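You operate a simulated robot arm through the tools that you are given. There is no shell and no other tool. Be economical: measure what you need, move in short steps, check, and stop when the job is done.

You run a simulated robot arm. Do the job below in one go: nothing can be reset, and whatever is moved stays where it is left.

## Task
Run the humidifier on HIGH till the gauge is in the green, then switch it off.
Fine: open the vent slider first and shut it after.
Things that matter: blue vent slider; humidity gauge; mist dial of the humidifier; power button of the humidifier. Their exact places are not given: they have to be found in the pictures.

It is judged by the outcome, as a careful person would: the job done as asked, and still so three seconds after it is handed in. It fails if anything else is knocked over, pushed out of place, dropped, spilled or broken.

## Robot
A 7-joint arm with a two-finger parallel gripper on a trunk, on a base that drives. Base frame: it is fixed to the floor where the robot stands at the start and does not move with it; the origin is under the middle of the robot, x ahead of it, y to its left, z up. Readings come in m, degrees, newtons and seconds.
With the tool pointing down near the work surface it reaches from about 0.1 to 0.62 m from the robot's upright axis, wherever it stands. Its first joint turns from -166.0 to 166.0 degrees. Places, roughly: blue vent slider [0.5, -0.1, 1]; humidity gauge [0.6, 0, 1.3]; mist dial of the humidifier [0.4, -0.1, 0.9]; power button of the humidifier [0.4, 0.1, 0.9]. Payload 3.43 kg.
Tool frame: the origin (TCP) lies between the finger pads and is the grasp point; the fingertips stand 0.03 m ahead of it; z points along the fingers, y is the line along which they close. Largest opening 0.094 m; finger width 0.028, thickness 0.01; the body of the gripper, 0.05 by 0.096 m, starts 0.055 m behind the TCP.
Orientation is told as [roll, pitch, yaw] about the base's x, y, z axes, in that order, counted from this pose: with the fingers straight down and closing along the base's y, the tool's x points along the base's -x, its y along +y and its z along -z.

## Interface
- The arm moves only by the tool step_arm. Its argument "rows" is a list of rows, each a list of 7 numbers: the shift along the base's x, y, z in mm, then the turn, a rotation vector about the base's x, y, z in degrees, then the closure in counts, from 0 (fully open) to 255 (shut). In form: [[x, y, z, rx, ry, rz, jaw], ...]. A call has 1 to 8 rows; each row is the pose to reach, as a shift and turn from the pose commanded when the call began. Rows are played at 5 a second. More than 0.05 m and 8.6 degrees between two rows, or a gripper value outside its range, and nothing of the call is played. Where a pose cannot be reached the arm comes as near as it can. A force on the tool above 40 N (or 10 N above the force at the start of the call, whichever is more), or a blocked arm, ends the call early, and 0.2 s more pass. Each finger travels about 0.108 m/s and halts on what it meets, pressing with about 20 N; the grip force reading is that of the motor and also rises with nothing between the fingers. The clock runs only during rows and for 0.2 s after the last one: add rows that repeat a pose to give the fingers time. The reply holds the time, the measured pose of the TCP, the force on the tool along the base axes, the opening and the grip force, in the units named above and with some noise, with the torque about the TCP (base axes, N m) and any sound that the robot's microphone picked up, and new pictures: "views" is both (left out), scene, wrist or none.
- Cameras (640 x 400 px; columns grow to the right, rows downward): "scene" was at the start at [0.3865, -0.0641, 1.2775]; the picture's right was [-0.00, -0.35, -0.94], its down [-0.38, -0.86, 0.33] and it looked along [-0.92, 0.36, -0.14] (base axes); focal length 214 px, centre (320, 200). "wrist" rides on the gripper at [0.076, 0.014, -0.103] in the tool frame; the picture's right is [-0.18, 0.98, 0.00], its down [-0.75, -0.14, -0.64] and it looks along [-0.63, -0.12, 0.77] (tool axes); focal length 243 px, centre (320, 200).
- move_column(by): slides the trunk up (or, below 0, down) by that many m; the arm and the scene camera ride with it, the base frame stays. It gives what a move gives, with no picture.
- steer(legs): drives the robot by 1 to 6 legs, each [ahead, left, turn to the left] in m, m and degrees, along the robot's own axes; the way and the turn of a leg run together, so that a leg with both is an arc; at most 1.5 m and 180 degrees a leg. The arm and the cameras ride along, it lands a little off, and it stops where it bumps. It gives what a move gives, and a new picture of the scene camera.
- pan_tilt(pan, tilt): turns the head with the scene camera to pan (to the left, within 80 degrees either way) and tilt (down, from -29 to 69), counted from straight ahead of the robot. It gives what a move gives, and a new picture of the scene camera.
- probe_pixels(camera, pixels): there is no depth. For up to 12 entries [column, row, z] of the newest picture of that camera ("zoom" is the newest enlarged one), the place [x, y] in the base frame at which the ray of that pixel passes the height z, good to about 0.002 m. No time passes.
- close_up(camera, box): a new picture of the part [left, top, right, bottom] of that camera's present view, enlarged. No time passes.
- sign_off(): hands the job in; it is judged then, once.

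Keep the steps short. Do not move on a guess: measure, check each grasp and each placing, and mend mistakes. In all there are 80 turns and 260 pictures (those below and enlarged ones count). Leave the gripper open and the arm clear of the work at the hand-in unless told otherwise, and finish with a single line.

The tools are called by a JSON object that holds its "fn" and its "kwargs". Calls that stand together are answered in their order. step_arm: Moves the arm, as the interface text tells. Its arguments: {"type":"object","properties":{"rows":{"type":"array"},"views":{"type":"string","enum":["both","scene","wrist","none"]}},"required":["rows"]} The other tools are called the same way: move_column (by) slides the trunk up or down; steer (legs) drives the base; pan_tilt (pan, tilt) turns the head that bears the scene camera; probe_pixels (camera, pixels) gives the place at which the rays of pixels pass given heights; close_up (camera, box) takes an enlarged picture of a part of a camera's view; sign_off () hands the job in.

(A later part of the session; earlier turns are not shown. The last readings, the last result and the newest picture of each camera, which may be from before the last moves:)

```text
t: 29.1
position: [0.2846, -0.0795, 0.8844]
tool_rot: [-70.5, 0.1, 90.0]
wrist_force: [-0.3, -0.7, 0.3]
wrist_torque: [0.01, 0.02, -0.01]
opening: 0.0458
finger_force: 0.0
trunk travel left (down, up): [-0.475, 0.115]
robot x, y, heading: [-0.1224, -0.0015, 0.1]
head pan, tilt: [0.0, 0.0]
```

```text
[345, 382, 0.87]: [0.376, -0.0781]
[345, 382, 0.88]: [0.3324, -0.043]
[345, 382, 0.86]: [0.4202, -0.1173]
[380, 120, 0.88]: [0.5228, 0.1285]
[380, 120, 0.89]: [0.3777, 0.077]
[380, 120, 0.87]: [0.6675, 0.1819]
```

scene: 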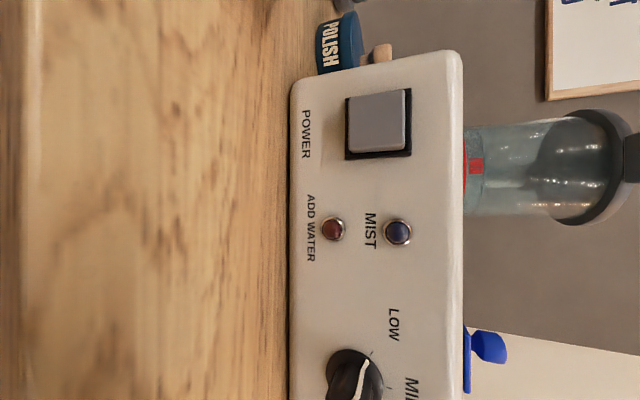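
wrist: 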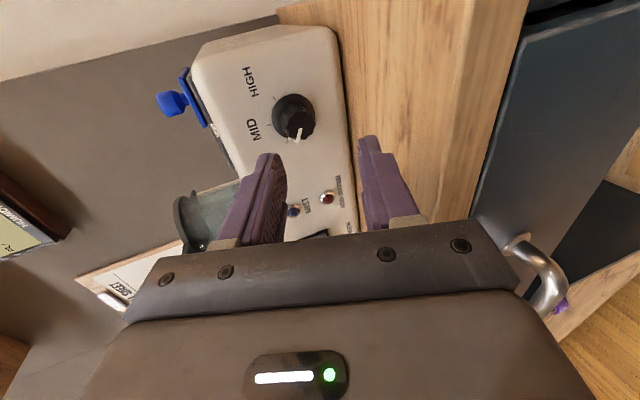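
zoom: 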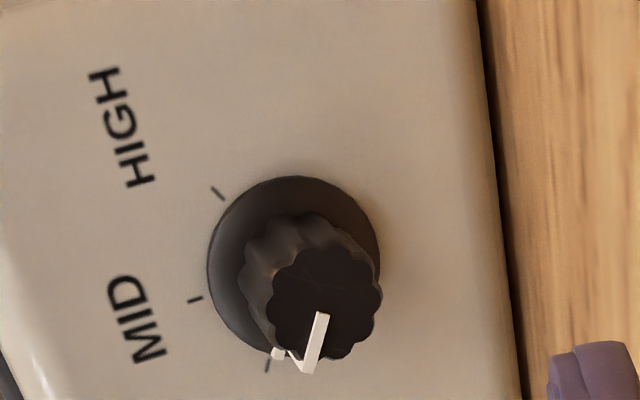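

{"fn": "probe_pixels", "kwargs": {"camera": "scene", "pixels": [[355, 377, 0.87], [355, 377, 0.875], [355, 377, 0.88], [355, 377, 0.865]]}}

{"fn": "probe_pixels", "kwargs": {"camera": "wrist", "pixels": [[294, 120, 0.87], [294, 120, 0.875], [301, 126, 0.87], [301, 126, 0.875], [301, 126, 0.88]]}}

```text
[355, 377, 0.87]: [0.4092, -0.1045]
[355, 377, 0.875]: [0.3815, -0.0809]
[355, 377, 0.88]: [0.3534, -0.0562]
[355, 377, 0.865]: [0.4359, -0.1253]
```

```text
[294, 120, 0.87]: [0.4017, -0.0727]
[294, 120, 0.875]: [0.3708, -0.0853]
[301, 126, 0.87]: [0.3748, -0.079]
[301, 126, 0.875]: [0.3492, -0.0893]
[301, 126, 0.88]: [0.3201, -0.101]
```

Dial axis is at y≈−0.083, z≈0.873, and HIGH is roughly 110° clockwise from the current LOW. I'll pre-roll −15°, advance onto the knob and look before closing.

{"fn": "step_arm", "kwargs": {"rows": [[0, 0, 0, -7.5, 0, 0, 131], [0, -1, -3, -15, 0, 0, 131], [20, -2, -4, -15, 0, 0, 131], [40, -2, -4, -15, 0, 0, 131], [52, -2, -4, -15, 0, 0, 131], [60, -2, -4, -15, 0, 0, 131]]}}

```text
t: 30.6
position: [0.3447, -0.084, 0.8782]
tool_rot: [-70.5, 15.1, 90.2]
wrist_force: [-2.5, 0.6, 1.1]
wrist_torque: [-0.02, -0.11, 0.01]
opening: 0.0457
finger_force: 0.1
trunk travel left (down, up): [-0.475, 0.115]
robot x, y, heading: [-0.1235, -0.0028, -0.1]
head pan, tilt: [0.0, 0.0]
```

scene: 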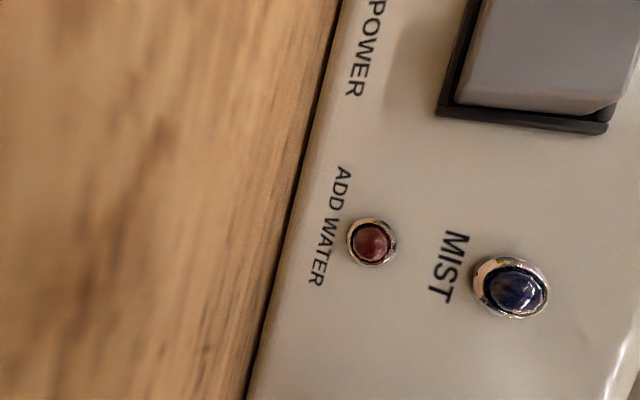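
wrist: 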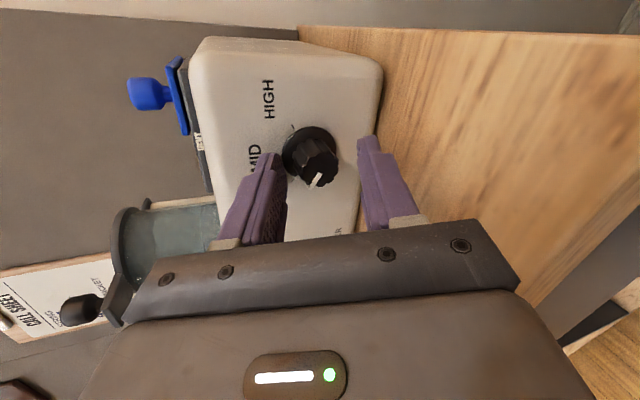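

The knob sits between the fingertips. I'll close gently and check the opening.

{"fn": "step_arm", "kwargs": {"rows": [[0, 0, 0, 0, 0, 0, 170], [0, 0, 0, 0, 0, 0, 200], [0, 0, 0, 0, 0, 0, 200]]}}

```text
t: 31.4
position: [0.3461, -0.0829, 0.8801]
tool_rot: [-70.7, 15.0, 90.1]
wrist_force: [4.6, 1.6, 27.6]
wrist_torque: [-0.08, -1.11, 0.41]
opening: 0.0293
finger_force: 45.1
trunk travel left (down, up): [-0.475, 0.115]
robot x, y, heading: [-0.1237, -0.0019, -0.1]
head pan, tilt: [0.0, 0.0]
```

scene: 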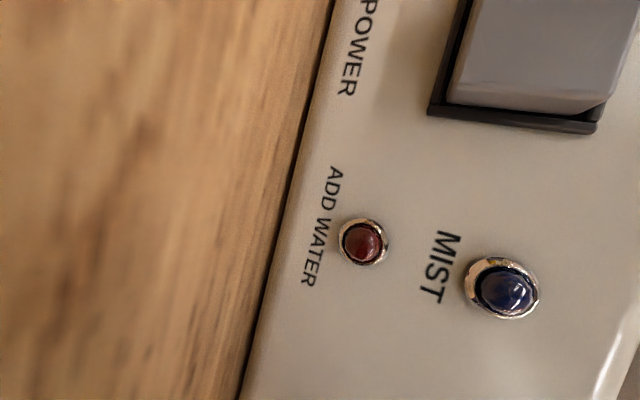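
wrist: 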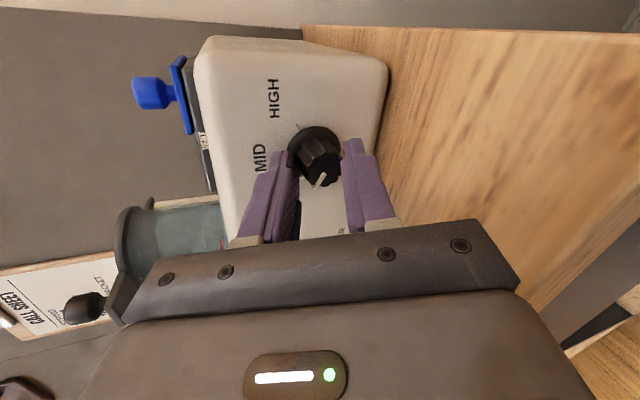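

It's gripped at 29 mm, but the knob pushes the tool up with 27 N. I'll raise 3 mm to relax that.

{"fn": "step_arm", "kwargs": {"rows": [[0, 0, 2, 0, 0, 0, 200], [0, 0, 3, 0, 0, 0, 200], [0, 0, 3, 0, 0, 0, 200]], "views": "none"}}

```text
t: 32.1
position: [0.3468, -0.0834, 0.8796]
tool_rot: [-70.2, 15.1, 90.2]
wrist_force: [18.8, 3.7, -0.8]
wrist_torque: [-0.02, -0.81, 0.07]
opening: 0.0294
finger_force: 45.6
trunk travel left (down, up): [-0.475, 0.115]
robot x, y, heading: [-0.1221, -0.0017, 0.0]
head pan, tilt: [0.0, 0.0]
```

The vertical load is relaxed. Now I'll rotate the dial clockwise about the knob axis, first 64°.

{"fn": "step_arm", "kwargs": {"rows": [[1, -1, 0, 8, 0, 0, 200], [1, -2, 0, 16, 0, 0, 200], [1, -3, 0, 24, 0, 0, 200], [1, -4, 0, 32, 0, 0, 200], [1, -5, 0, 40, 0, 0, 200], [1, -6, -1, 48, 0, 0, 200], [1, -7, -1.5, 56, 0, 0, 200], [1, -7.6, -2.3, 64, 0, 0, 200]]}}

```text
t: 34.0
position: [0.3451, -0.0912, 0.8773]
tool_rot: [-70.1, -49.0, 89.7]
wrist_force: [3.2, -1.5, -29.1]
wrist_torque: [-0.23, -0.2, -0.11]
opening: 0.0289
finger_force: 45.2
trunk travel left (down, up): [-0.475, 0.115]
robot x, y, heading: [-0.1223, -0.0009, 0.3]
head pan, tilt: [0.0, 0.0]
```

scene: 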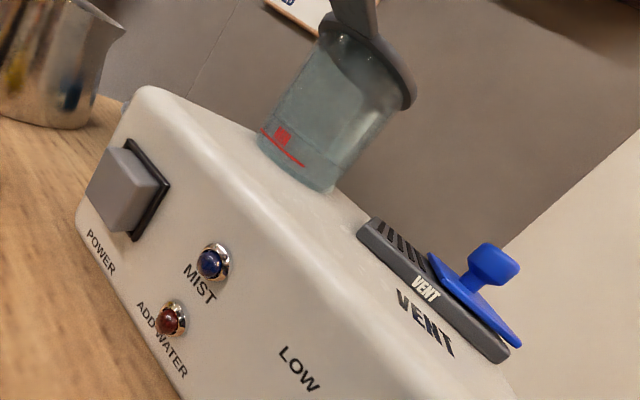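
wrist: 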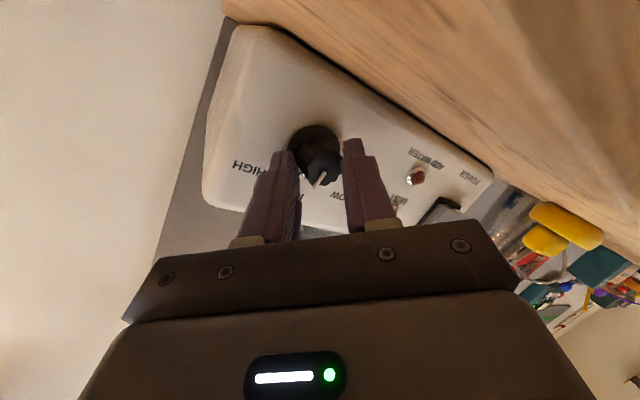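

The dial turned with the gripper. The pull of −29 N says I'm about 3 mm high, so I'll correct that and turn another 40°.

{"fn": "step_arm", "kwargs": {"rows": [[0, 0, -2.5, 0, 0, 0, 200], [0, -0.6, -3.3, 8, 0, 0, 200], [0, -1.1, -4.2, 16, 0, 0, 200], [0, -1.5, -5.2, 24, 0, 0, 200], [0, -1.7, -6.2, 32, 0, 0, 200], [0, -1.8, -7.3, 40, 0, 0, 200]]}}

{"fn": "close_up", "kwargs": {"camera": "wrist", "box": [220, 80, 420, 240]}}

```text
t: 34.4
position: [0.3449, -0.0901, 0.8784]
tool_rot: [-68.9, -50.3, 89.4]
wrist_force: [0.5, 4.7, -4.8]
wrist_torque: [0.0, 0.22, -0.09]
opening: 0.0287
finger_force: 7.6
out of reach, approached as far as the arm can: row 2
trunk travel left (down, up): [-0.475, 0.115]
robot x, y, heading: [-0.1233, 0.001, 0.2]
head pan, tilt: [0.0, 0.0]
stopped in row 2: the force on the tool passed its limit at 54 N (the readings are from after the stop); the commanded pose is now the measured one
```

scene: 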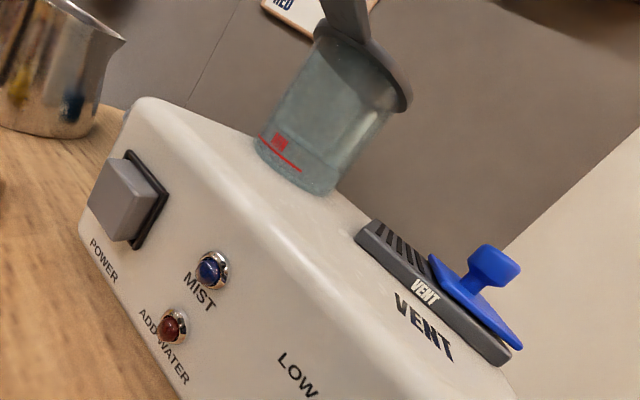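
wrist: 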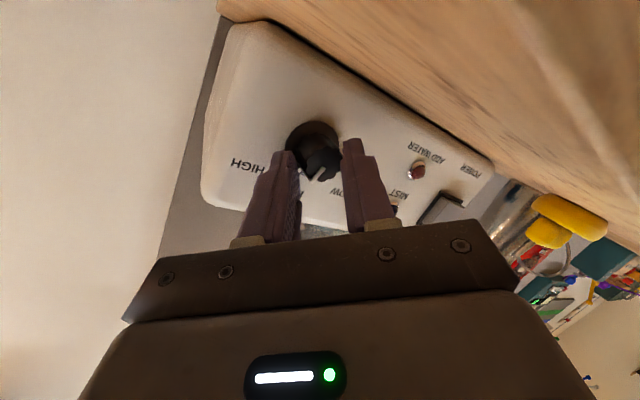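

```text
2.50 times, centred on (320, 160) of wrist
```

zoom: 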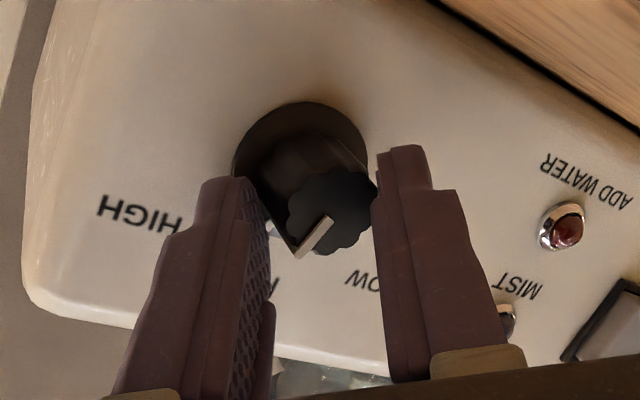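

The arm hit its roll limit and the pointer is now near MID. I'll release, back off, roll back and regrip.

{"fn": "step_arm", "kwargs": {"rows": [[0, 0, 0, 0, 0, 0, 160], [0, 0, 0, 0, 0, 0, 131], [-5, 0, 0, 0, 0, 0, 131], [-25, 0, 0, 0, 0, 0, 131], [-50, 2, 2, -8, 0, 0, 131], [-50, 3, 4, -16, 0, 0, 131], [-50, 4, 4, -24, 0, 0, 131], [-50, 5, 4, -32, 0, 0, 131]], "views": "none"}}

{"fn": "step_arm", "kwargs": {"rows": [[0, 0, 0, -8, 0, 0, 131], [0, 0, 0, -16, 0, 0, 131], [0, 0, 0, -24, 0, 0, 131], [0, 0, 0, -32, 0, 0, 131], [0, 0, 0, -38, 0, 0, 131]]}}

{"fn": "close_up", "kwargs": {"camera": "wrist", "box": [220, 50, 420, 200]}}

```text
t: 36.2
position: [0.2942, -0.0858, 0.8847]
tool_rot: [-69.5, -18.1, 89.6]
wrist_force: [0.3, 0.1, 0.1]
wrist_torque: [0.0, -0.01, 0.03]
opening: 0.046
finger_force: 0.0
trunk travel left (down, up): [-0.475, 0.115]
robot x, y, heading: [-0.1204, 0.0007, -0.1]
head pan, tilt: [0.0, 0.0]
```

```text
t: 37.4
position: [0.2957, -0.0845, 0.8842]
tool_rot: [-69.7, 19.8, 89.7]
wrist_force: [-0.3, 0.3, 0.5]
wrist_torque: [0.02, -0.01, 0.01]
opening: 0.0457
finger_force: 0.1
trunk travel left (down, up): [-0.475, 0.115]
robot x, y, heading: [-0.1187, -0.0008, -0.1]
head pan, tilt: [0.0, 0.0]
```

scene: 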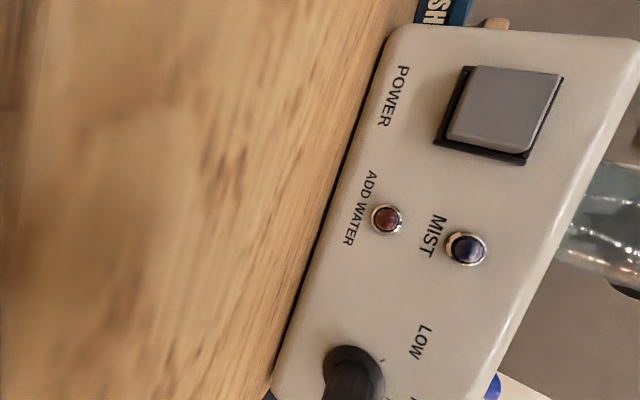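
wrist: 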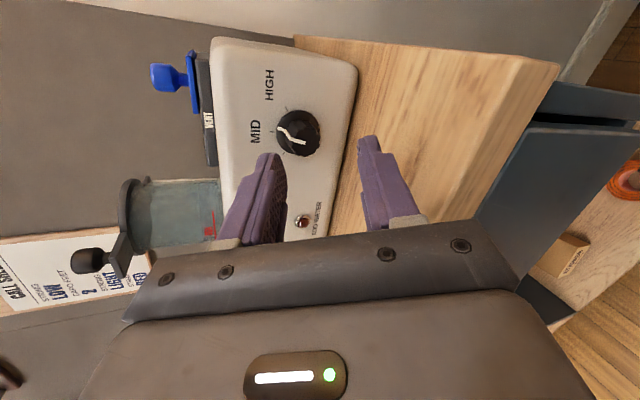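

```text
2.67 times, centred on (320, 125) of wrist
```

zoom: 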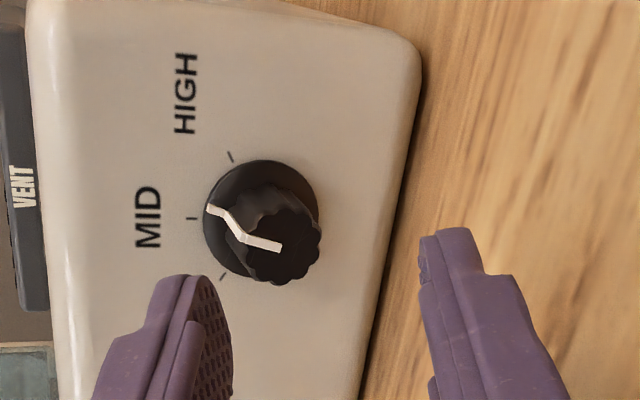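

The pointer is about 10° past MID, leaving roughly 50° to HIGH. I'll regrip.

{"fn": "step_arm", "kwargs": {"rows": [[15, 1, -4.5, 0, 0, 0, 131], [35, 1, -4.5, 0, 0, 0, 131], [51, 1, -4.5, 0, 0, 0, 131], [51, 1, -4.5, 0, 0, 0, 165], [51, 1, -4.5, 0, 0, 0, 200], [51, 1, -4.5, 0, 0, 0, 200]], "views": "none"}}

```text
t: 38.8
position: [0.3467, -0.0829, 0.8812]
tool_rot: [-70.0, 19.6, 89.6]
wrist_force: [4.2, 1.6, 14.7]
wrist_torque: [0.01, -0.77, 0.35]
opening: 0.0292
finger_force: 44.8
trunk travel left (down, up): [-0.475, 0.115]
robot x, y, heading: [-0.1205, 0.0012, 0.3]
head pan, tilt: [0.0, 0.0]
```

{"fn": "step_arm", "kwargs": {"rows": [[1, -1, 1.5, 8, 0, 0, 200], [1, -2, 1.5, 16, 0, 0, 200], [1, -3, 1.5, 24, 0, 0, 200], [1, -4, 0.8, 32, 0, 0, 200], [1, -5, 0, 40, 0, 0, 200], [1, -6, -1, 48, 0, 0, 200], [1, -6.6, -1.5, 54, 0, 0, 200]]}}

{"fn": "close_up", "kwargs": {"camera": "wrist", "box": [220, 50, 420, 200]}}

```text
t: 40.4
position: [0.3465, -0.09, 0.8785]
tool_rot: [-69.3, -34.4, 89.5]
wrist_force: [-5.4, 2.5, -6.4]
wrist_torque: [-0.67, -0.39, 0.0]
opening: 0.0295
finger_force: 45.3
trunk travel left (down, up): [-0.475, 0.115]
robot x, y, heading: [-0.1238, 0.0022, 0.1]
head pan, tilt: [0.0, 0.0]
```

scene: 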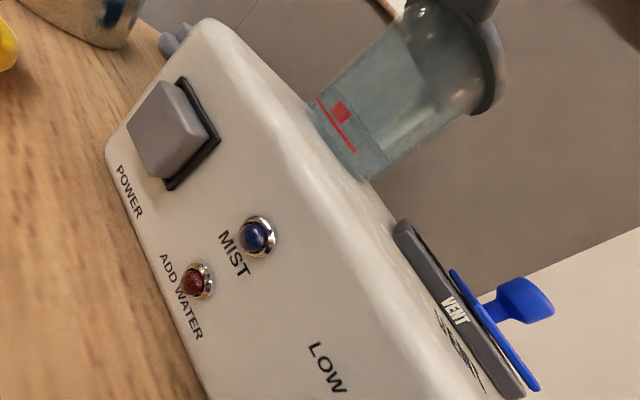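
wrist: 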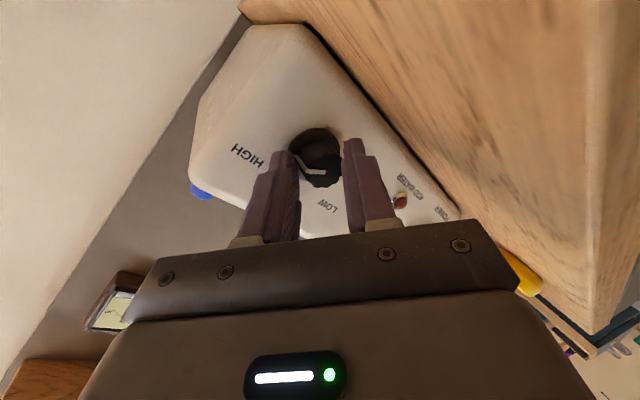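

```text
2.67 times, centred on (320, 125) of wrist
```

zoom: 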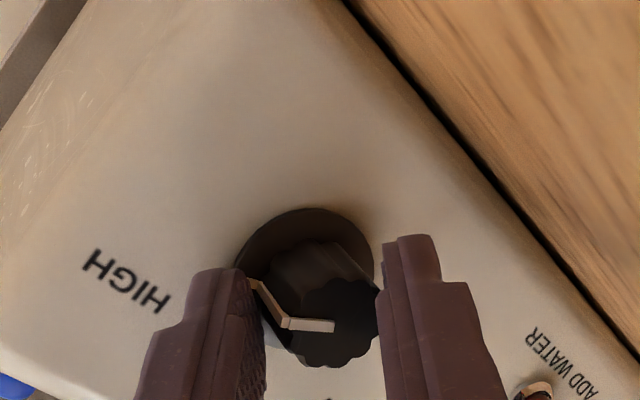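

Torque Mx of −0.67 suggests the end stop. I'll release, back off and check the pointer.

{"fn": "step_arm", "kwargs": {"rows": [[-1, 0, 0, 0, 0, 0, 160], [-1, 0, 0, 0, 0, 0, 131], [-6, 0, 0, 0, 0, 0, 131], [-26, 0, 0, 0, 0, 0, 131], [-55, 0, 3, 0, 0, 0, 131], [-60, 0, 3, -8, 0, 0, 131], [-60, 0, 3, -16, 0, 0, 131], [-60, 0, 3, -24, 0, 0, 131]]}}

{"fn": "close_up", "kwargs": {"camera": "wrist", "box": [220, 50, 420, 200]}}

```text
t: 42.2
position: [0.2881, -0.0919, 0.8815]
tool_rot: [-69.5, -10.2, 89.7]
wrist_force: [1.0, -0.2, -0.1]
wrist_torque: [0.02, -0.02, -0.06]
opening: 0.0459
finger_force: 0.0
trunk travel left (down, up): [-0.475, 0.115]
robot x, y, heading: [-0.122, 0.0004, 0.1]
head pan, tilt: [0.0, 0.0]
```

scene: 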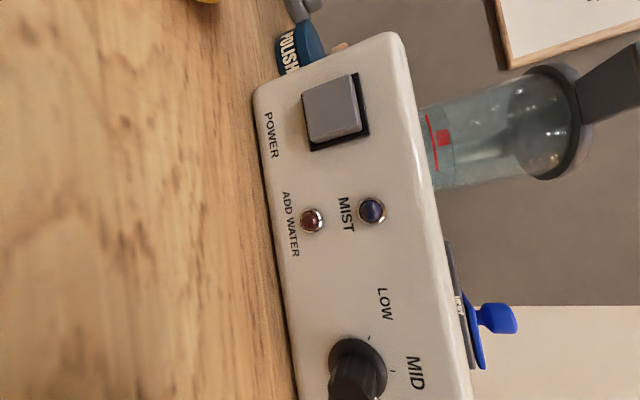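
wrist: 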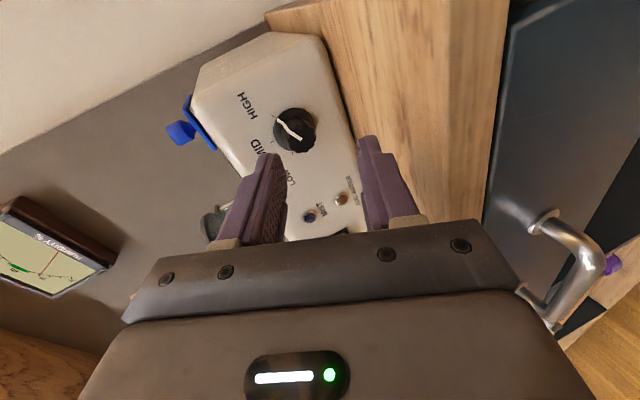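

```text
2.67 times, centred on (320, 125) of wrist
```

zoom: 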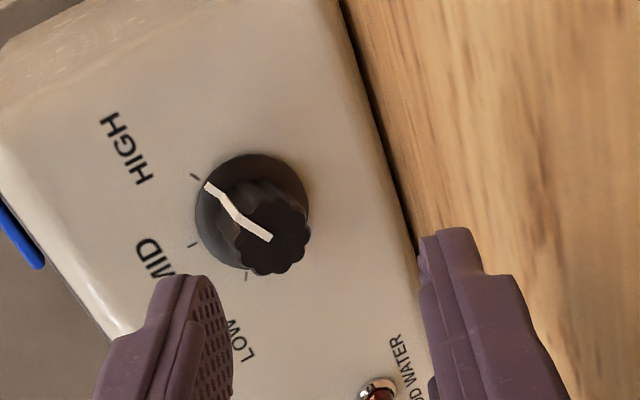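

The pointer is at HIGH. Next I'll close the fingers, move sideways in front of the power button, and turn the head toward the gauge.

{"fn": "step_arm", "kwargs": {"rows": [[-10, 10, 10, 0, 0, 0, 255], [-10, 50, 18, 0, 0, 0, 255], [-10, 95, 18, 0, 0, 0, 255], [-10, 140, 18, 0, 0, 0, 255], [-10, 169, 18, 0, 0, 0, 255], [-10, 169, 18, 0, 0, 0, 255]]}}

{"fn": "pan_tilt", "kwargs": {"pan": -40, "tilt": 0}}

```text
t: 43.6
position: [0.2772, 0.0781, 0.9008]
tool_rot: [-69.6, -10.3, 89.7]
wrist_force: [0.4, -0.1, -1.0]
wrist_torque: [-0.03, -0.01, 0.01]
opening: 0.0003
finger_force: 20.4
trunk travel left (down, up): [-0.475, 0.115]
robot x, y, heading: [-0.1233, -0.0002, -0.0]
head pan, tilt: [0.0, 0.0]
```

scene: 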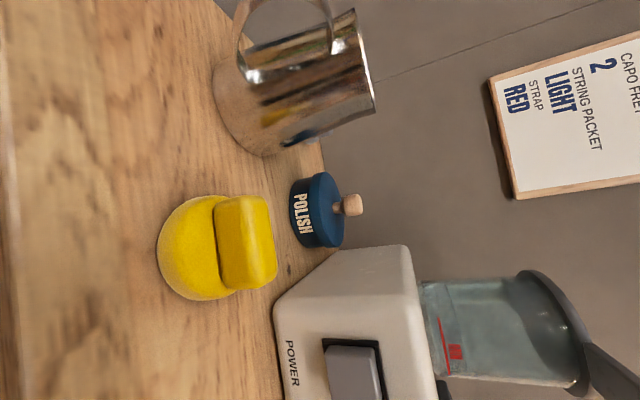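
wrist: 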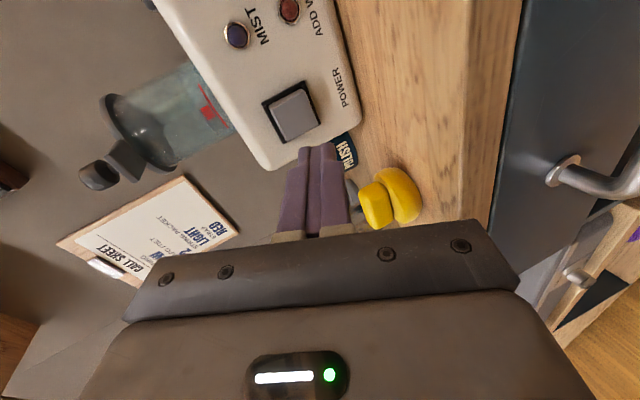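

```text
t: 44.7
position: [0.2787, 0.0776, 0.9021]
tool_rot: [-69.5, -10.2, 89.5]
wrist_force: [0.1, 0.3, 1.0]
wrist_torque: [0.02, 0.0, -0.01]
opening: 0.0004
finger_force: 19.8
trunk travel left (down, up): [-0.475, 0.115]
robot x, y, heading: [-0.123, 0.0014, -0.0]
head pan, tilt: [-40.0, 0.0]
```

scene: 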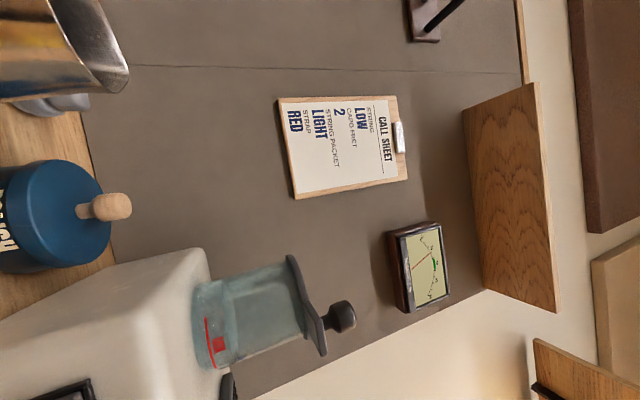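

The gauge is visible at about (425, 265). I'll roll 16° more to lift the hand's side clear of the yellow object, then advance to about 1 cm from the button.

{"fn": "step_arm", "kwargs": {"rows": [[0, -2, -1, 8, 0, 0, 255], [0, -4, -3, 16, 0, 0, 255], [25, -4, -3, 16, 0, 0, 255], [50, -4, -3, 16, 0, 0, 255], [63, -4, -3, 16, 0, 0, 255]]}}

{"fn": "close_up", "kwargs": {"camera": "wrist", "box": [200, 60, 440, 210]}}

```text
t: 45.9
position: [0.3415, 0.0743, 0.8967]
tool_rot: [-69.3, -26.2, 89.6]
wrist_force: [-1.0, -0.1, 0.4]
wrist_torque: [-0.02, 0.01, 0.03]
opening: 0.0
finger_force: 20.1
trunk travel left (down, up): [-0.475, 0.115]
robot x, y, heading: [-0.1218, -0.0002, 0.2]
head pan, tilt: [-40.0, 0.0]
```

scene: 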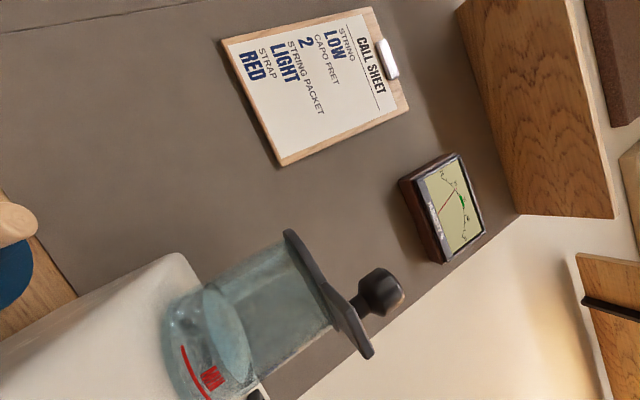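
wrist: 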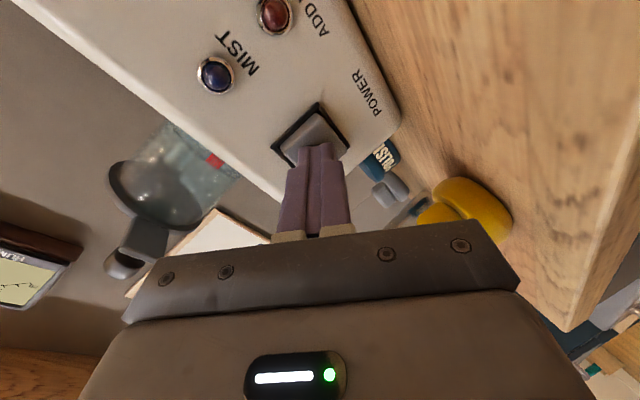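

```text
2.67 times, centred on (320, 135) of wrist
```

zoom: 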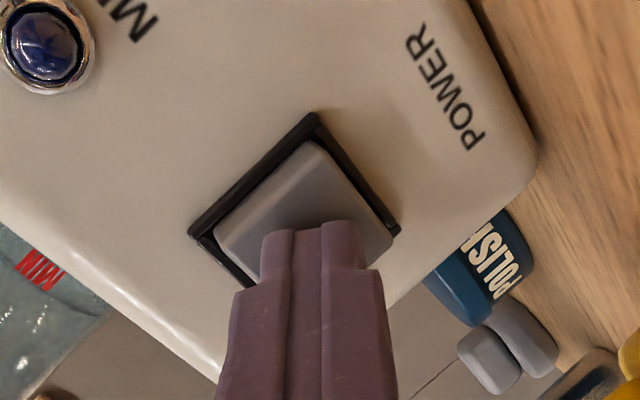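

The tip is centred on the button. I'll press in small steps, then retract and check the LED and gauge.

{"fn": "step_arm", "kwargs": {"rows": [[8, 0, 0, 0, 0, 0, 255], [13, 0, 0, 0, 0, 0, 255], [17, 0, 0, 0, 0, 0, 255], [8, 0, 0, 0, 0, 0, 255]]}}

{"fn": "close_up", "kwargs": {"camera": "scene", "box": [390, 140, 500, 270]}}

```text
t: 46.9
position: [0.3488, 0.073, 0.8977]
tool_rot: [-69.5, -26.4, 89.7]
wrist_force: [-10.6, 0.7, -4.6]
wrist_torque: [-0.01, 0.16, 0.11]
opening: 0.0
finger_force: 19.7
trunk travel left (down, up): [-0.475, 0.115]
robot x, y, heading: [-0.1214, -0.0013, 0.1]
head pan, tilt: [-40.0, 0.0]
heard: click
```

scene: 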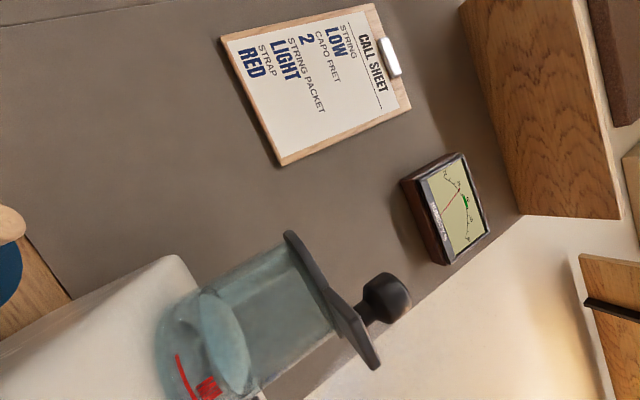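
wrist: 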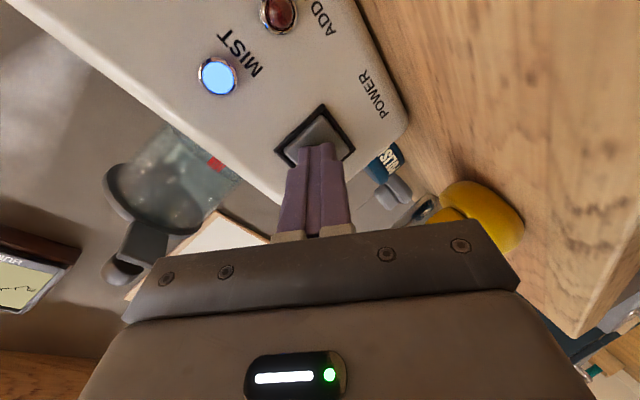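

```text
3.08 times, centred on (445, 205) of scene
```

zoom: 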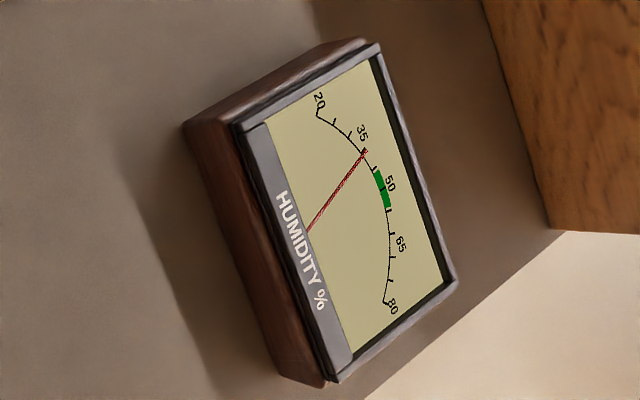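

There was a click and the MIST LED lit blue, so it's running. I'll back off a few millimetres and wait while watching the gauge.

{"fn": "step_arm", "kwargs": {"rows": [[-7, 0, 0, 0, 0, 0, 255], [-7, 0, 0, 0, 0, 0, 255], [-7, 0, 0, 0, 0, 0, 255], [-7, 0, 0, 0, 0, 0, 255], [-7, 0, 0, 0, 0, 0, 255]]}}

{"fn": "close_up", "kwargs": {"camera": "scene", "box": [390, 140, 500, 270]}}

```text
t: 48.1
position: [0.3415, 0.0748, 0.8968]
tool_rot: [-69.4, -26.3, 89.6]
wrist_force: [-1.4, -0.3, 0.5]
wrist_torque: [0.03, 0.0, 0.0]
opening: 0.0001
finger_force: 19.8
trunk travel left (down, up): [-0.475, 0.115]
robot x, y, heading: [-0.1217, -0.0011, -0.2]
head pan, tilt: [-40.0, 0.0]
```

scene: 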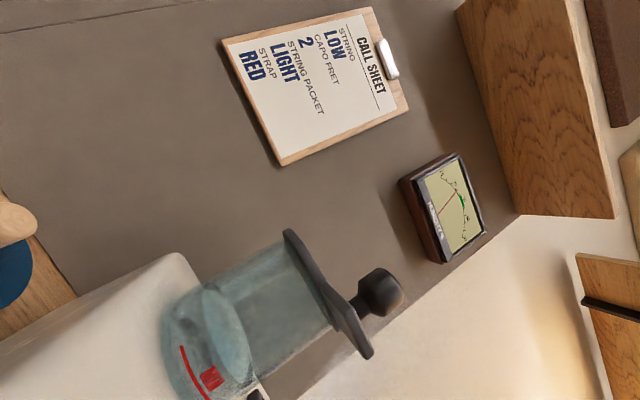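
wrist: 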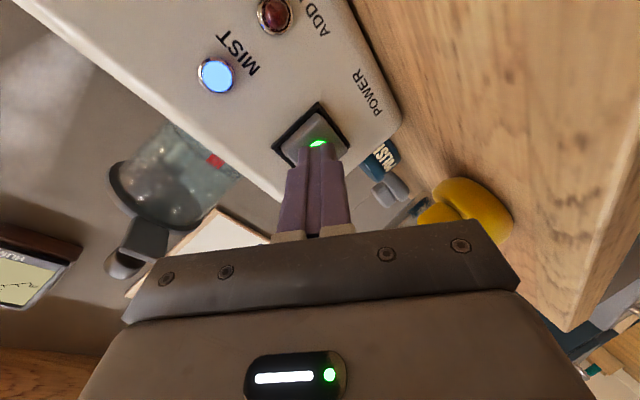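

```text
3.08 times, centred on (445, 205) of scene
```

zoom: 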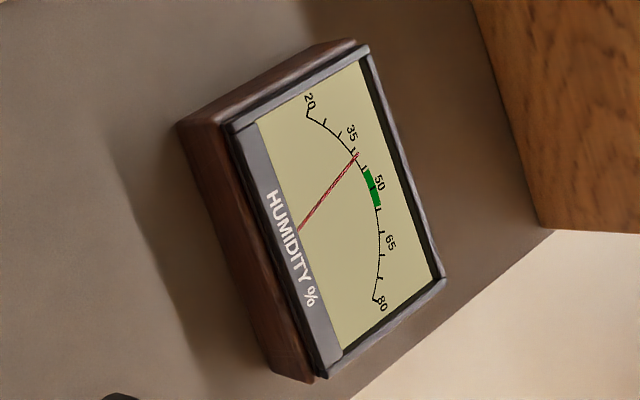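

The needle has risen slightly, to about 38. I'll wait another 1.8 s.

{"fn": "step_arm", "kwargs": {"rows": [[0, 0, 0, 0, 0, 0, 255], [0, 0, 0, 0, 0, 0, 255], [0, 0, 0, 0, 0, 0, 255], [0, 0, 0, 0, 0, 0, 255], [0, 0, 0, 0, 0, 0, 255], [0, 0, 0, 0, 0, 0, 255], [0, 0, 0, 0, 0, 0, 255], [0, 0, 0, 0, 0, 0, 255]], "views": "scene"}}

{"fn": "close_up", "kwargs": {"camera": "scene", "box": [390, 140, 500, 270]}}

```text
t: 49.9
position: [0.3424, 0.0741, 0.8979]
tool_rot: [-69.4, -26.3, 89.7]
wrist_force: [-0.7, -0.6, 0.5]
wrist_torque: [0.03, 0.04, 0.03]
opening: 0.0
finger_force: 20.3
trunk travel left (down, up): [-0.475, 0.115]
robot x, y, heading: [-0.1222, 0.0002, 0.0]
head pan, tilt: [-40.0, 0.0]
```

scene: 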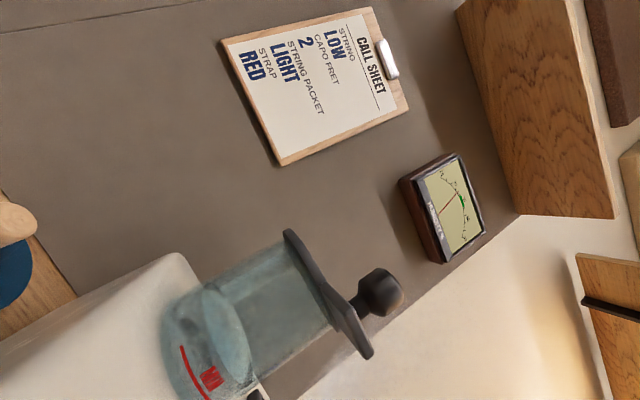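

```text
3.08 times, centred on (445, 205) of scene
```

zoom: 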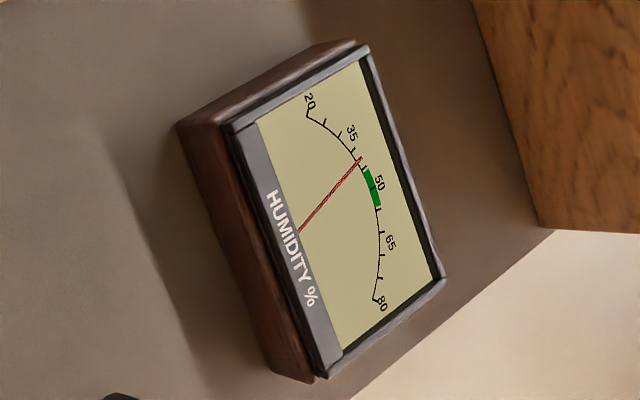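

It's about 41 now, rising roughly 1.4 per second. I'll wait another 3.6 s and check.

{"fn": "step_arm", "kwargs": {"rows": [[0, 0, 0, 0, 0, 0, 255], [0, 0, 0, 0, 0, 0, 255], [0, 0, 0, 0, 0, 0, 255], [0, 0, 0, 0, 0, 0, 255], [0, 0, 0, 0, 0, 0, 255], [0, 0, 0, 0, 0, 0, 255], [0, 0, 0, 0, 0, 0, 255], [0, 0, 0, 0, 0, 0, 255]], "views": "none"}}

{"fn": "step_arm", "kwargs": {"rows": [[0, 0, 0, 0, 0, 0, 255], [0, 0, 0, 0, 0, 0, 255], [0, 0, 0, 0, 0, 0, 255], [0, 0, 0, 0, 0, 0, 255], [0, 0, 0, 0, 0, 0, 255], [0, 0, 0, 0, 0, 0, 255], [0, 0, 0, 0, 0, 0, 255], [0, 0, 0, 0, 0, 0, 255]], "views": "both"}}

{"fn": "close_up", "kwargs": {"camera": "scene", "box": [390, 140, 500, 270]}}

```text
t: 51.7
position: [0.3409, 0.0738, 0.8962]
tool_rot: [-69.4, -26.3, 89.6]
wrist_force: [-0.6, 0.6, -0.5]
wrist_torque: [0.05, 0.03, 0.0]
opening: 0.0
finger_force: 19.6
trunk travel left (down, up): [-0.475, 0.115]
robot x, y, heading: [-0.1233, 0.0027, -0.1]
head pan, tilt: [-40.0, 0.0]
```

```text
t: 53.5
position: [0.3418, 0.0737, 0.8963]
tool_rot: [-69.3, -26.3, 89.6]
wrist_force: [-0.4, -0.6, -0.8]
wrist_torque: [-0.01, -0.04, 0.05]
opening: 0.0003
finger_force: 20.2
trunk travel left (down, up): [-0.475, 0.115]
robot x, y, heading: [-0.1246, -0.0015, -0.1]
head pan, tilt: [-40.0, 0.0]
```

scene: 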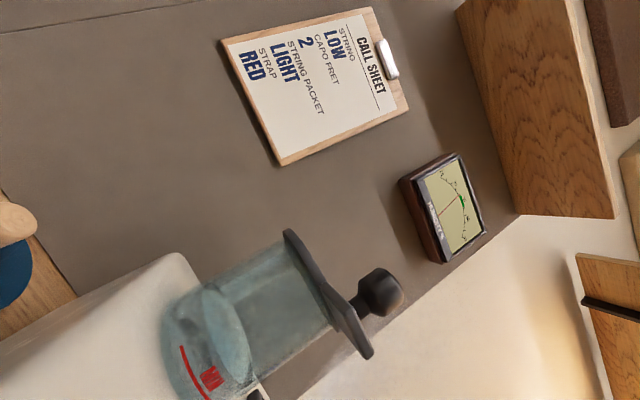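
wrist: 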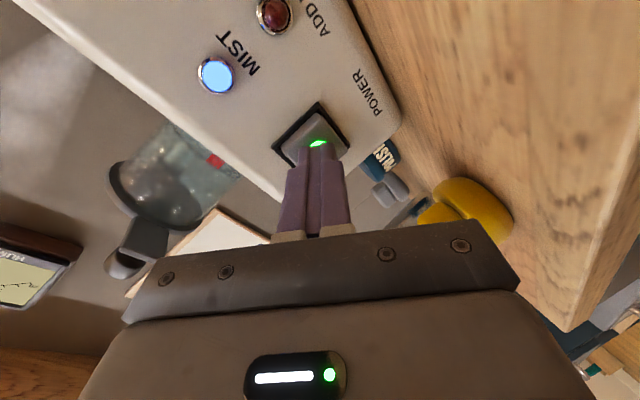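

```text
3.08 times, centred on (445, 205) of scene
```

zoom: 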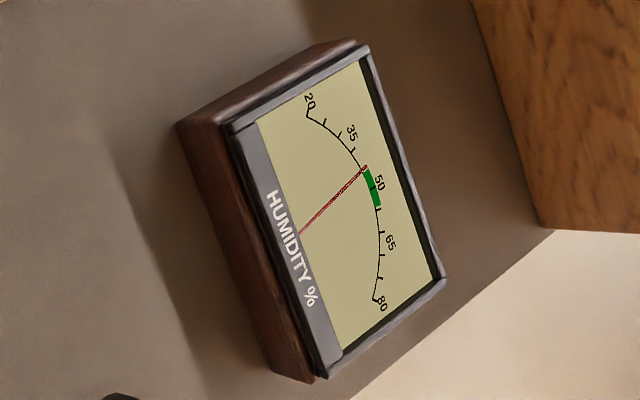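

The needle is at the green edge, about 45. I'll wait 3.6 s more to reach the middle of the green.

{"fn": "step_arm", "kwargs": {"rows": [[0, 0, 0, 0, 0, 0, 255], [0, 0, 0, 0, 0, 0, 255], [0, 0, 0, 0, 0, 0, 255], [0, 0, 0, 0, 0, 0, 255], [0, 0, 0, 0, 0, 0, 255], [0, 0, 0, 0, 0, 0, 255], [0, 0, 0, 0, 0, 0, 255], [0, 0, 0, 0, 0, 0, 255]], "views": "none"}}

{"fn": "step_arm", "kwargs": {"rows": [[0, 0, 0, 0, 0, 0, 255], [0, 0, 0, 0, 0, 0, 255], [0, 0, 0, 0, 0, 0, 255], [0, 0, 0, 0, 0, 0, 255], [0, 0, 0, 0, 0, 0, 255], [0, 0, 0, 0, 0, 0, 255]], "views": "scene"}}

{"fn": "close_up", "kwargs": {"camera": "scene", "box": [390, 140, 500, 270]}}

```text
t: 55.3
position: [0.342, 0.0729, 0.8973]
tool_rot: [-69.5, -26.3, 89.6]
wrist_force: [0.1, 0.2, 0.2]
wrist_torque: [0.01, 0.02, 0.0]
opening: 0.0
finger_force: 20.3
trunk travel left (down, up): [-0.475, 0.115]
robot x, y, heading: [-0.1259, 0.002, 0.1]
head pan, tilt: [-40.0, 0.0]
```

```text
t: 56.7
position: [0.3418, 0.0733, 0.8974]
tool_rot: [-69.4, -26.3, 89.6]
wrist_force: [-0.7, -0.2, 0.1]
wrist_torque: [0.01, 0.02, 0.05]
opening: 0.0001
finger_force: 20.3
trunk travel left (down, up): [-0.475, 0.115]
robot x, y, heading: [-0.1204, 0.001, 0.2]
head pan, tilt: [-40.0, 0.0]
```

scene: 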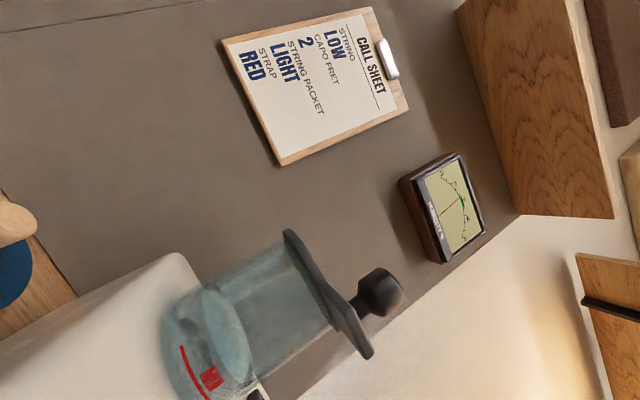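

```text
3.08 times, centred on (445, 205) of scene
```

zoom: 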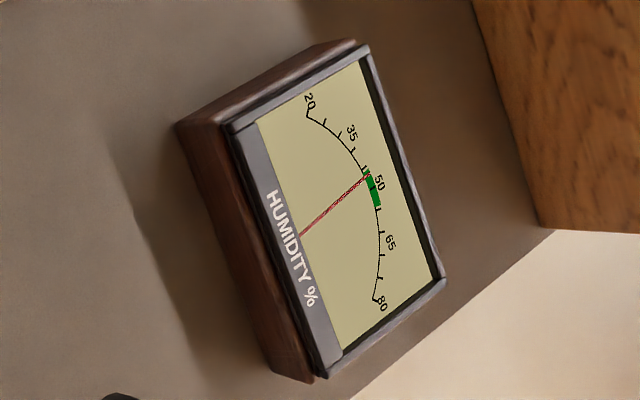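

The needle is at about 48, inside the green. I'll wait a moment more and press power off.

{"fn": "step_arm", "kwargs": {"rows": [[0, 0, 0, 0, 0, 0, 255], [0, 0, 0, 0, 0, 0, 255], [8, 0, 0, 0, 0, 0, 255], [13, 0, 0, 0, 0, 0, 255], [17, 0, 0, 0, 0, 0, 255], [8, 0, 0, 0, 0, 0, 255], [0, 0, 0, 0, 0, 0, 255], [-3, 0, 0, 0, 0, 0, 255]]}}

{"fn": "close_up", "kwargs": {"camera": "scene", "box": [390, 140, 500, 270]}}

```text
t: 58.5
position: [0.3403, 0.0746, 0.8963]
tool_rot: [-69.5, -26.4, 89.6]
wrist_force: [0.1, -0.4, 0.0]
wrist_torque: [0.02, 0.03, -0.02]
opening: 0.0
finger_force: 20.0
trunk travel left (down, up): [-0.475, 0.115]
robot x, y, heading: [-0.1268, 0.0017, 0.4]
head pan, tilt: [-40.0, 0.0]
heard: click
```

scene: 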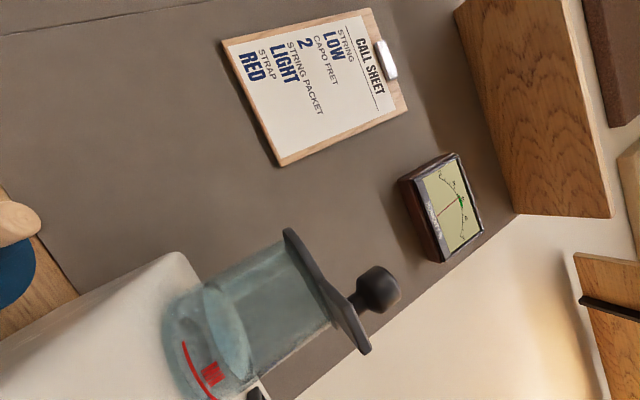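
wrist: 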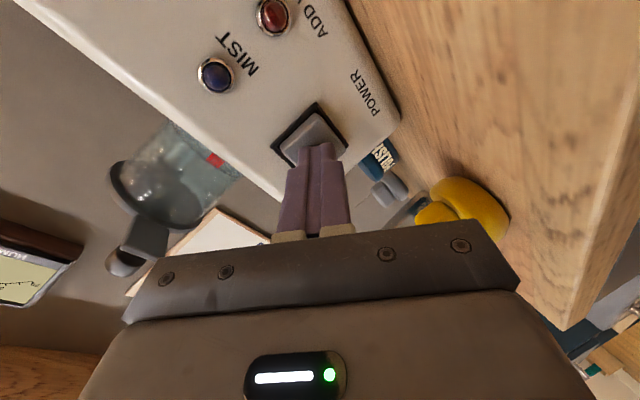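

```text
3.08 times, centred on (445, 205) of scene
```

zoom: 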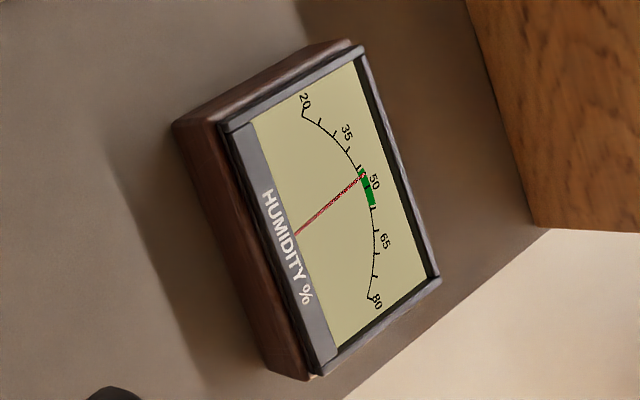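

Click heard and the MIST LED is off, with the gauge in the green at about 48. Now to shut the vent: back off, level the roll, rise and move sideways.

{"fn": "step_arm", "kwargs": {"rows": [[-30, 0, 0, 0, 0, 0, 255], [-65, 0, 10, 0, 0, 0, 255], [-80, -10, 50, -8, 0, 0, 255], [-90, -40, 90, -16, 0, 0, 255], [-100, -80, 120, -24, 0, 0, 255], [-110, -120, 150, -26, 0, 0, 255], [-118, -160, 180, -26, 0, 0, 255], [-122, -180, 220, -26, 4, 0, 200]], "views": "none"}}

{"fn": "step_arm", "kwargs": {"rows": [[0, 0, 30, 0, 8, 0, 80], [0, 0, 42, 0, 16, 0, 80], [0, 0, 42, 0, 24, 0, 80], [0, 0, 42, 0, 32, 0, 80], [0, 0, 42, 0, 40, 0, 80], [0, 0, 42, 0, 48, 0, 80], [0, 0, 42, 0, 56, 0, 80], [0, 0, 42, 0, 64, 0, 80]], "views": "none"}}

{"fn": "pan_tilt", "kwargs": {"pan": 0, "tilt": 0}}

```text
refused: row 4 steps farther than a row can; nothing moved
```

```text
t: 59.7
position: [0.3382, 0.0736, 0.945]
tool_rot: [-28.8, -20.5, 73.0]
wrist_force: [-15.5, -0.9, 41.3]
wrist_torque: [-1.02, -1.77, -0.44]
opening: 0.0682
finger_force: 3.7
trunk travel left (down, up): [-0.475, 0.115]
robot x, y, heading: [-0.1255, -0.0022, 0.1]
head pan, tilt: [-40.0, 0.0]
stopped in row 6: the force on the tool passed its limit at 49 N (the readings are from after the stop); the commanded pose is now the measured one
```

```text
t: 60.8
position: [0.3381, 0.0732, 0.944]
tool_rot: [-28.8, -20.5, 73.0]
wrist_force: [-19.2, 0.2, 56.0]
wrist_torque: [-1.41, -2.48, -0.5]
opening: 0.07
finger_force: 5.0
trunk travel left (down, up): [-0.475, 0.115]
robot x, y, heading: [-0.1245, 0.0008, -0.1]
head pan, tilt: [0.0, 0.0]
```

scene: 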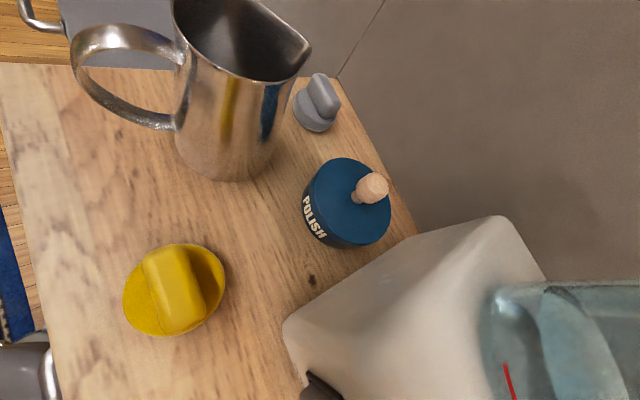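

I shouldn't have queued those together: the first was refused and the second ran near the box, making contact. I'll look before moving.

{"fn": "close_up", "kwargs": {"camera": "wrist", "box": [0, 0, 640, 400]}}

```text
1.00 times, centred on (320, 200) of wrist (not enlarged: the box is as wide or as high as the picture)
```

zoom: 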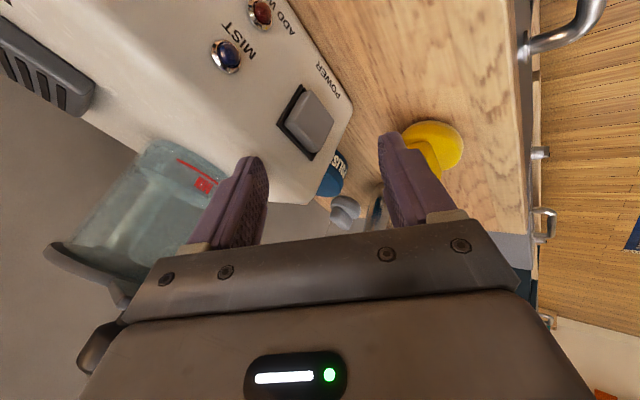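

MIST is still off. The forward finger is pressing on the box's top edge, so I'll lift straight up and then pull back.

{"fn": "step_arm", "kwargs": {"rows": [[-2, 0, 8, 0, 0, 0, 80], [-5, 0, 25, 0, 0, 0, 80], [-25, 0, 60, 0, 0, 0, 80], [-50, 0, 100, 0, 0, 0, 80], [-70, 0, 140, 0, 0, 0, 80], [-70, 0, 170, 0, 0, 0, 80]]}}

```text
t: 62.2
position: [0.2714, 0.0747, 1.1116]
tool_rot: [-28.5, -20.4, 72.8]
wrist_force: [-0.1, -0.2, -0.5]
wrist_torque: [0.02, 0.0, 0.01]
opening: 0.0642
finger_force: 0.0
trunk travel left (down, up): [-0.475, 0.115]
robot x, y, heading: [-0.123, -0.0012, 0.3]
head pan, tilt: [0.0, 0.0]
```

scene: 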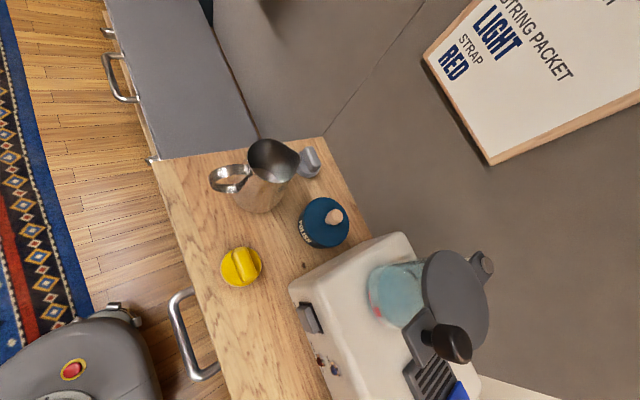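
wrist: 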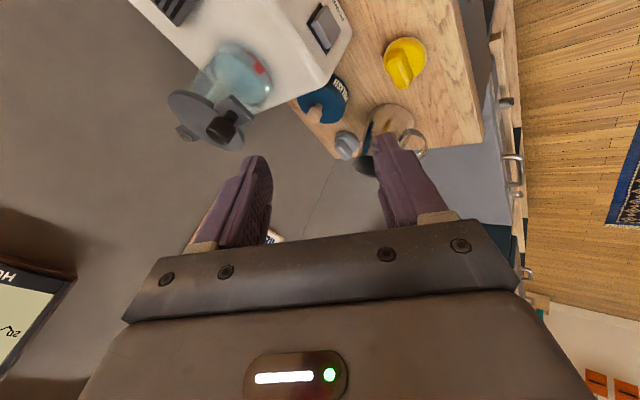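

Everything is upright and clear. I'll rotate back to the 30°-leaned slider pose while moving to y≈−0.13.

{"fn": "step_arm", "kwargs": {"rows": [[0, -20, 25, 2.66, 4.86, 5.8, 80], [0, -55, 45, 5.32, 9.72, 11.6, 80], [0, -95, 50, 7.98, 14.58, 17.4, 80], [0, -135, 50, 10.64, 19.44, 23.2, 80], [0, -175, 50, 13.3, 24.3, 29.0, 80], [0, -205, 50, 13.3, 24.3, 29.0, 80]], "views": "none"}}

```text
t: 63.6
position: [0.2714, -0.1313, 1.1631]
tool_rot: [0.1, -30.0, 90.0]
wrist_force: [-0.1, 0.9, -0.3]
wrist_torque: [0.02, -0.01, 0.02]
opening: 0.0645
finger_force: 0.1
trunk travel left (down, up): [-0.475, 0.115]
robot x, y, heading: [-0.1277, 0.0007, 0.2]
head pan, tilt: [0.0, 0.0]
```

The orientation is right. I'll drive the base forward 0.12 m.

{"fn": "steer", "kwargs": {"legs": [[0.12, 0, 0]]}}

```text
t: 64.8
position: [0.3939, -0.131, 1.1627]
tool_rot: [0.2, -29.9, 90.0]
wrist_force: [1.0, -0.6, -0.7]
wrist_torque: [0.01, 0.02, 0.06]
opening: 0.0645
finger_force: 0.0
trunk travel left (down, up): [-0.475, 0.115]
robot x, y, heading: [-0.0038, 0.0005, 0.1]
head pan, tilt: [0.0, 0.0]
```

scene: 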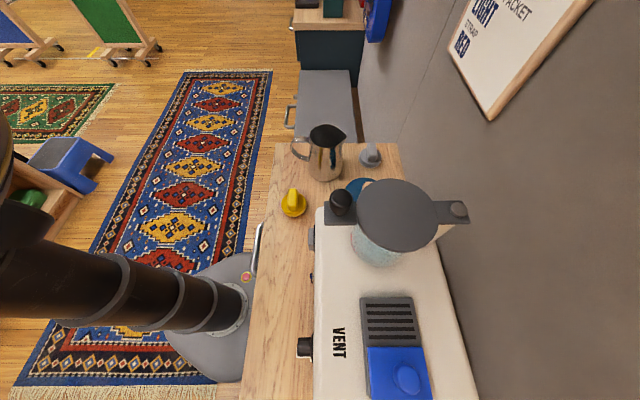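

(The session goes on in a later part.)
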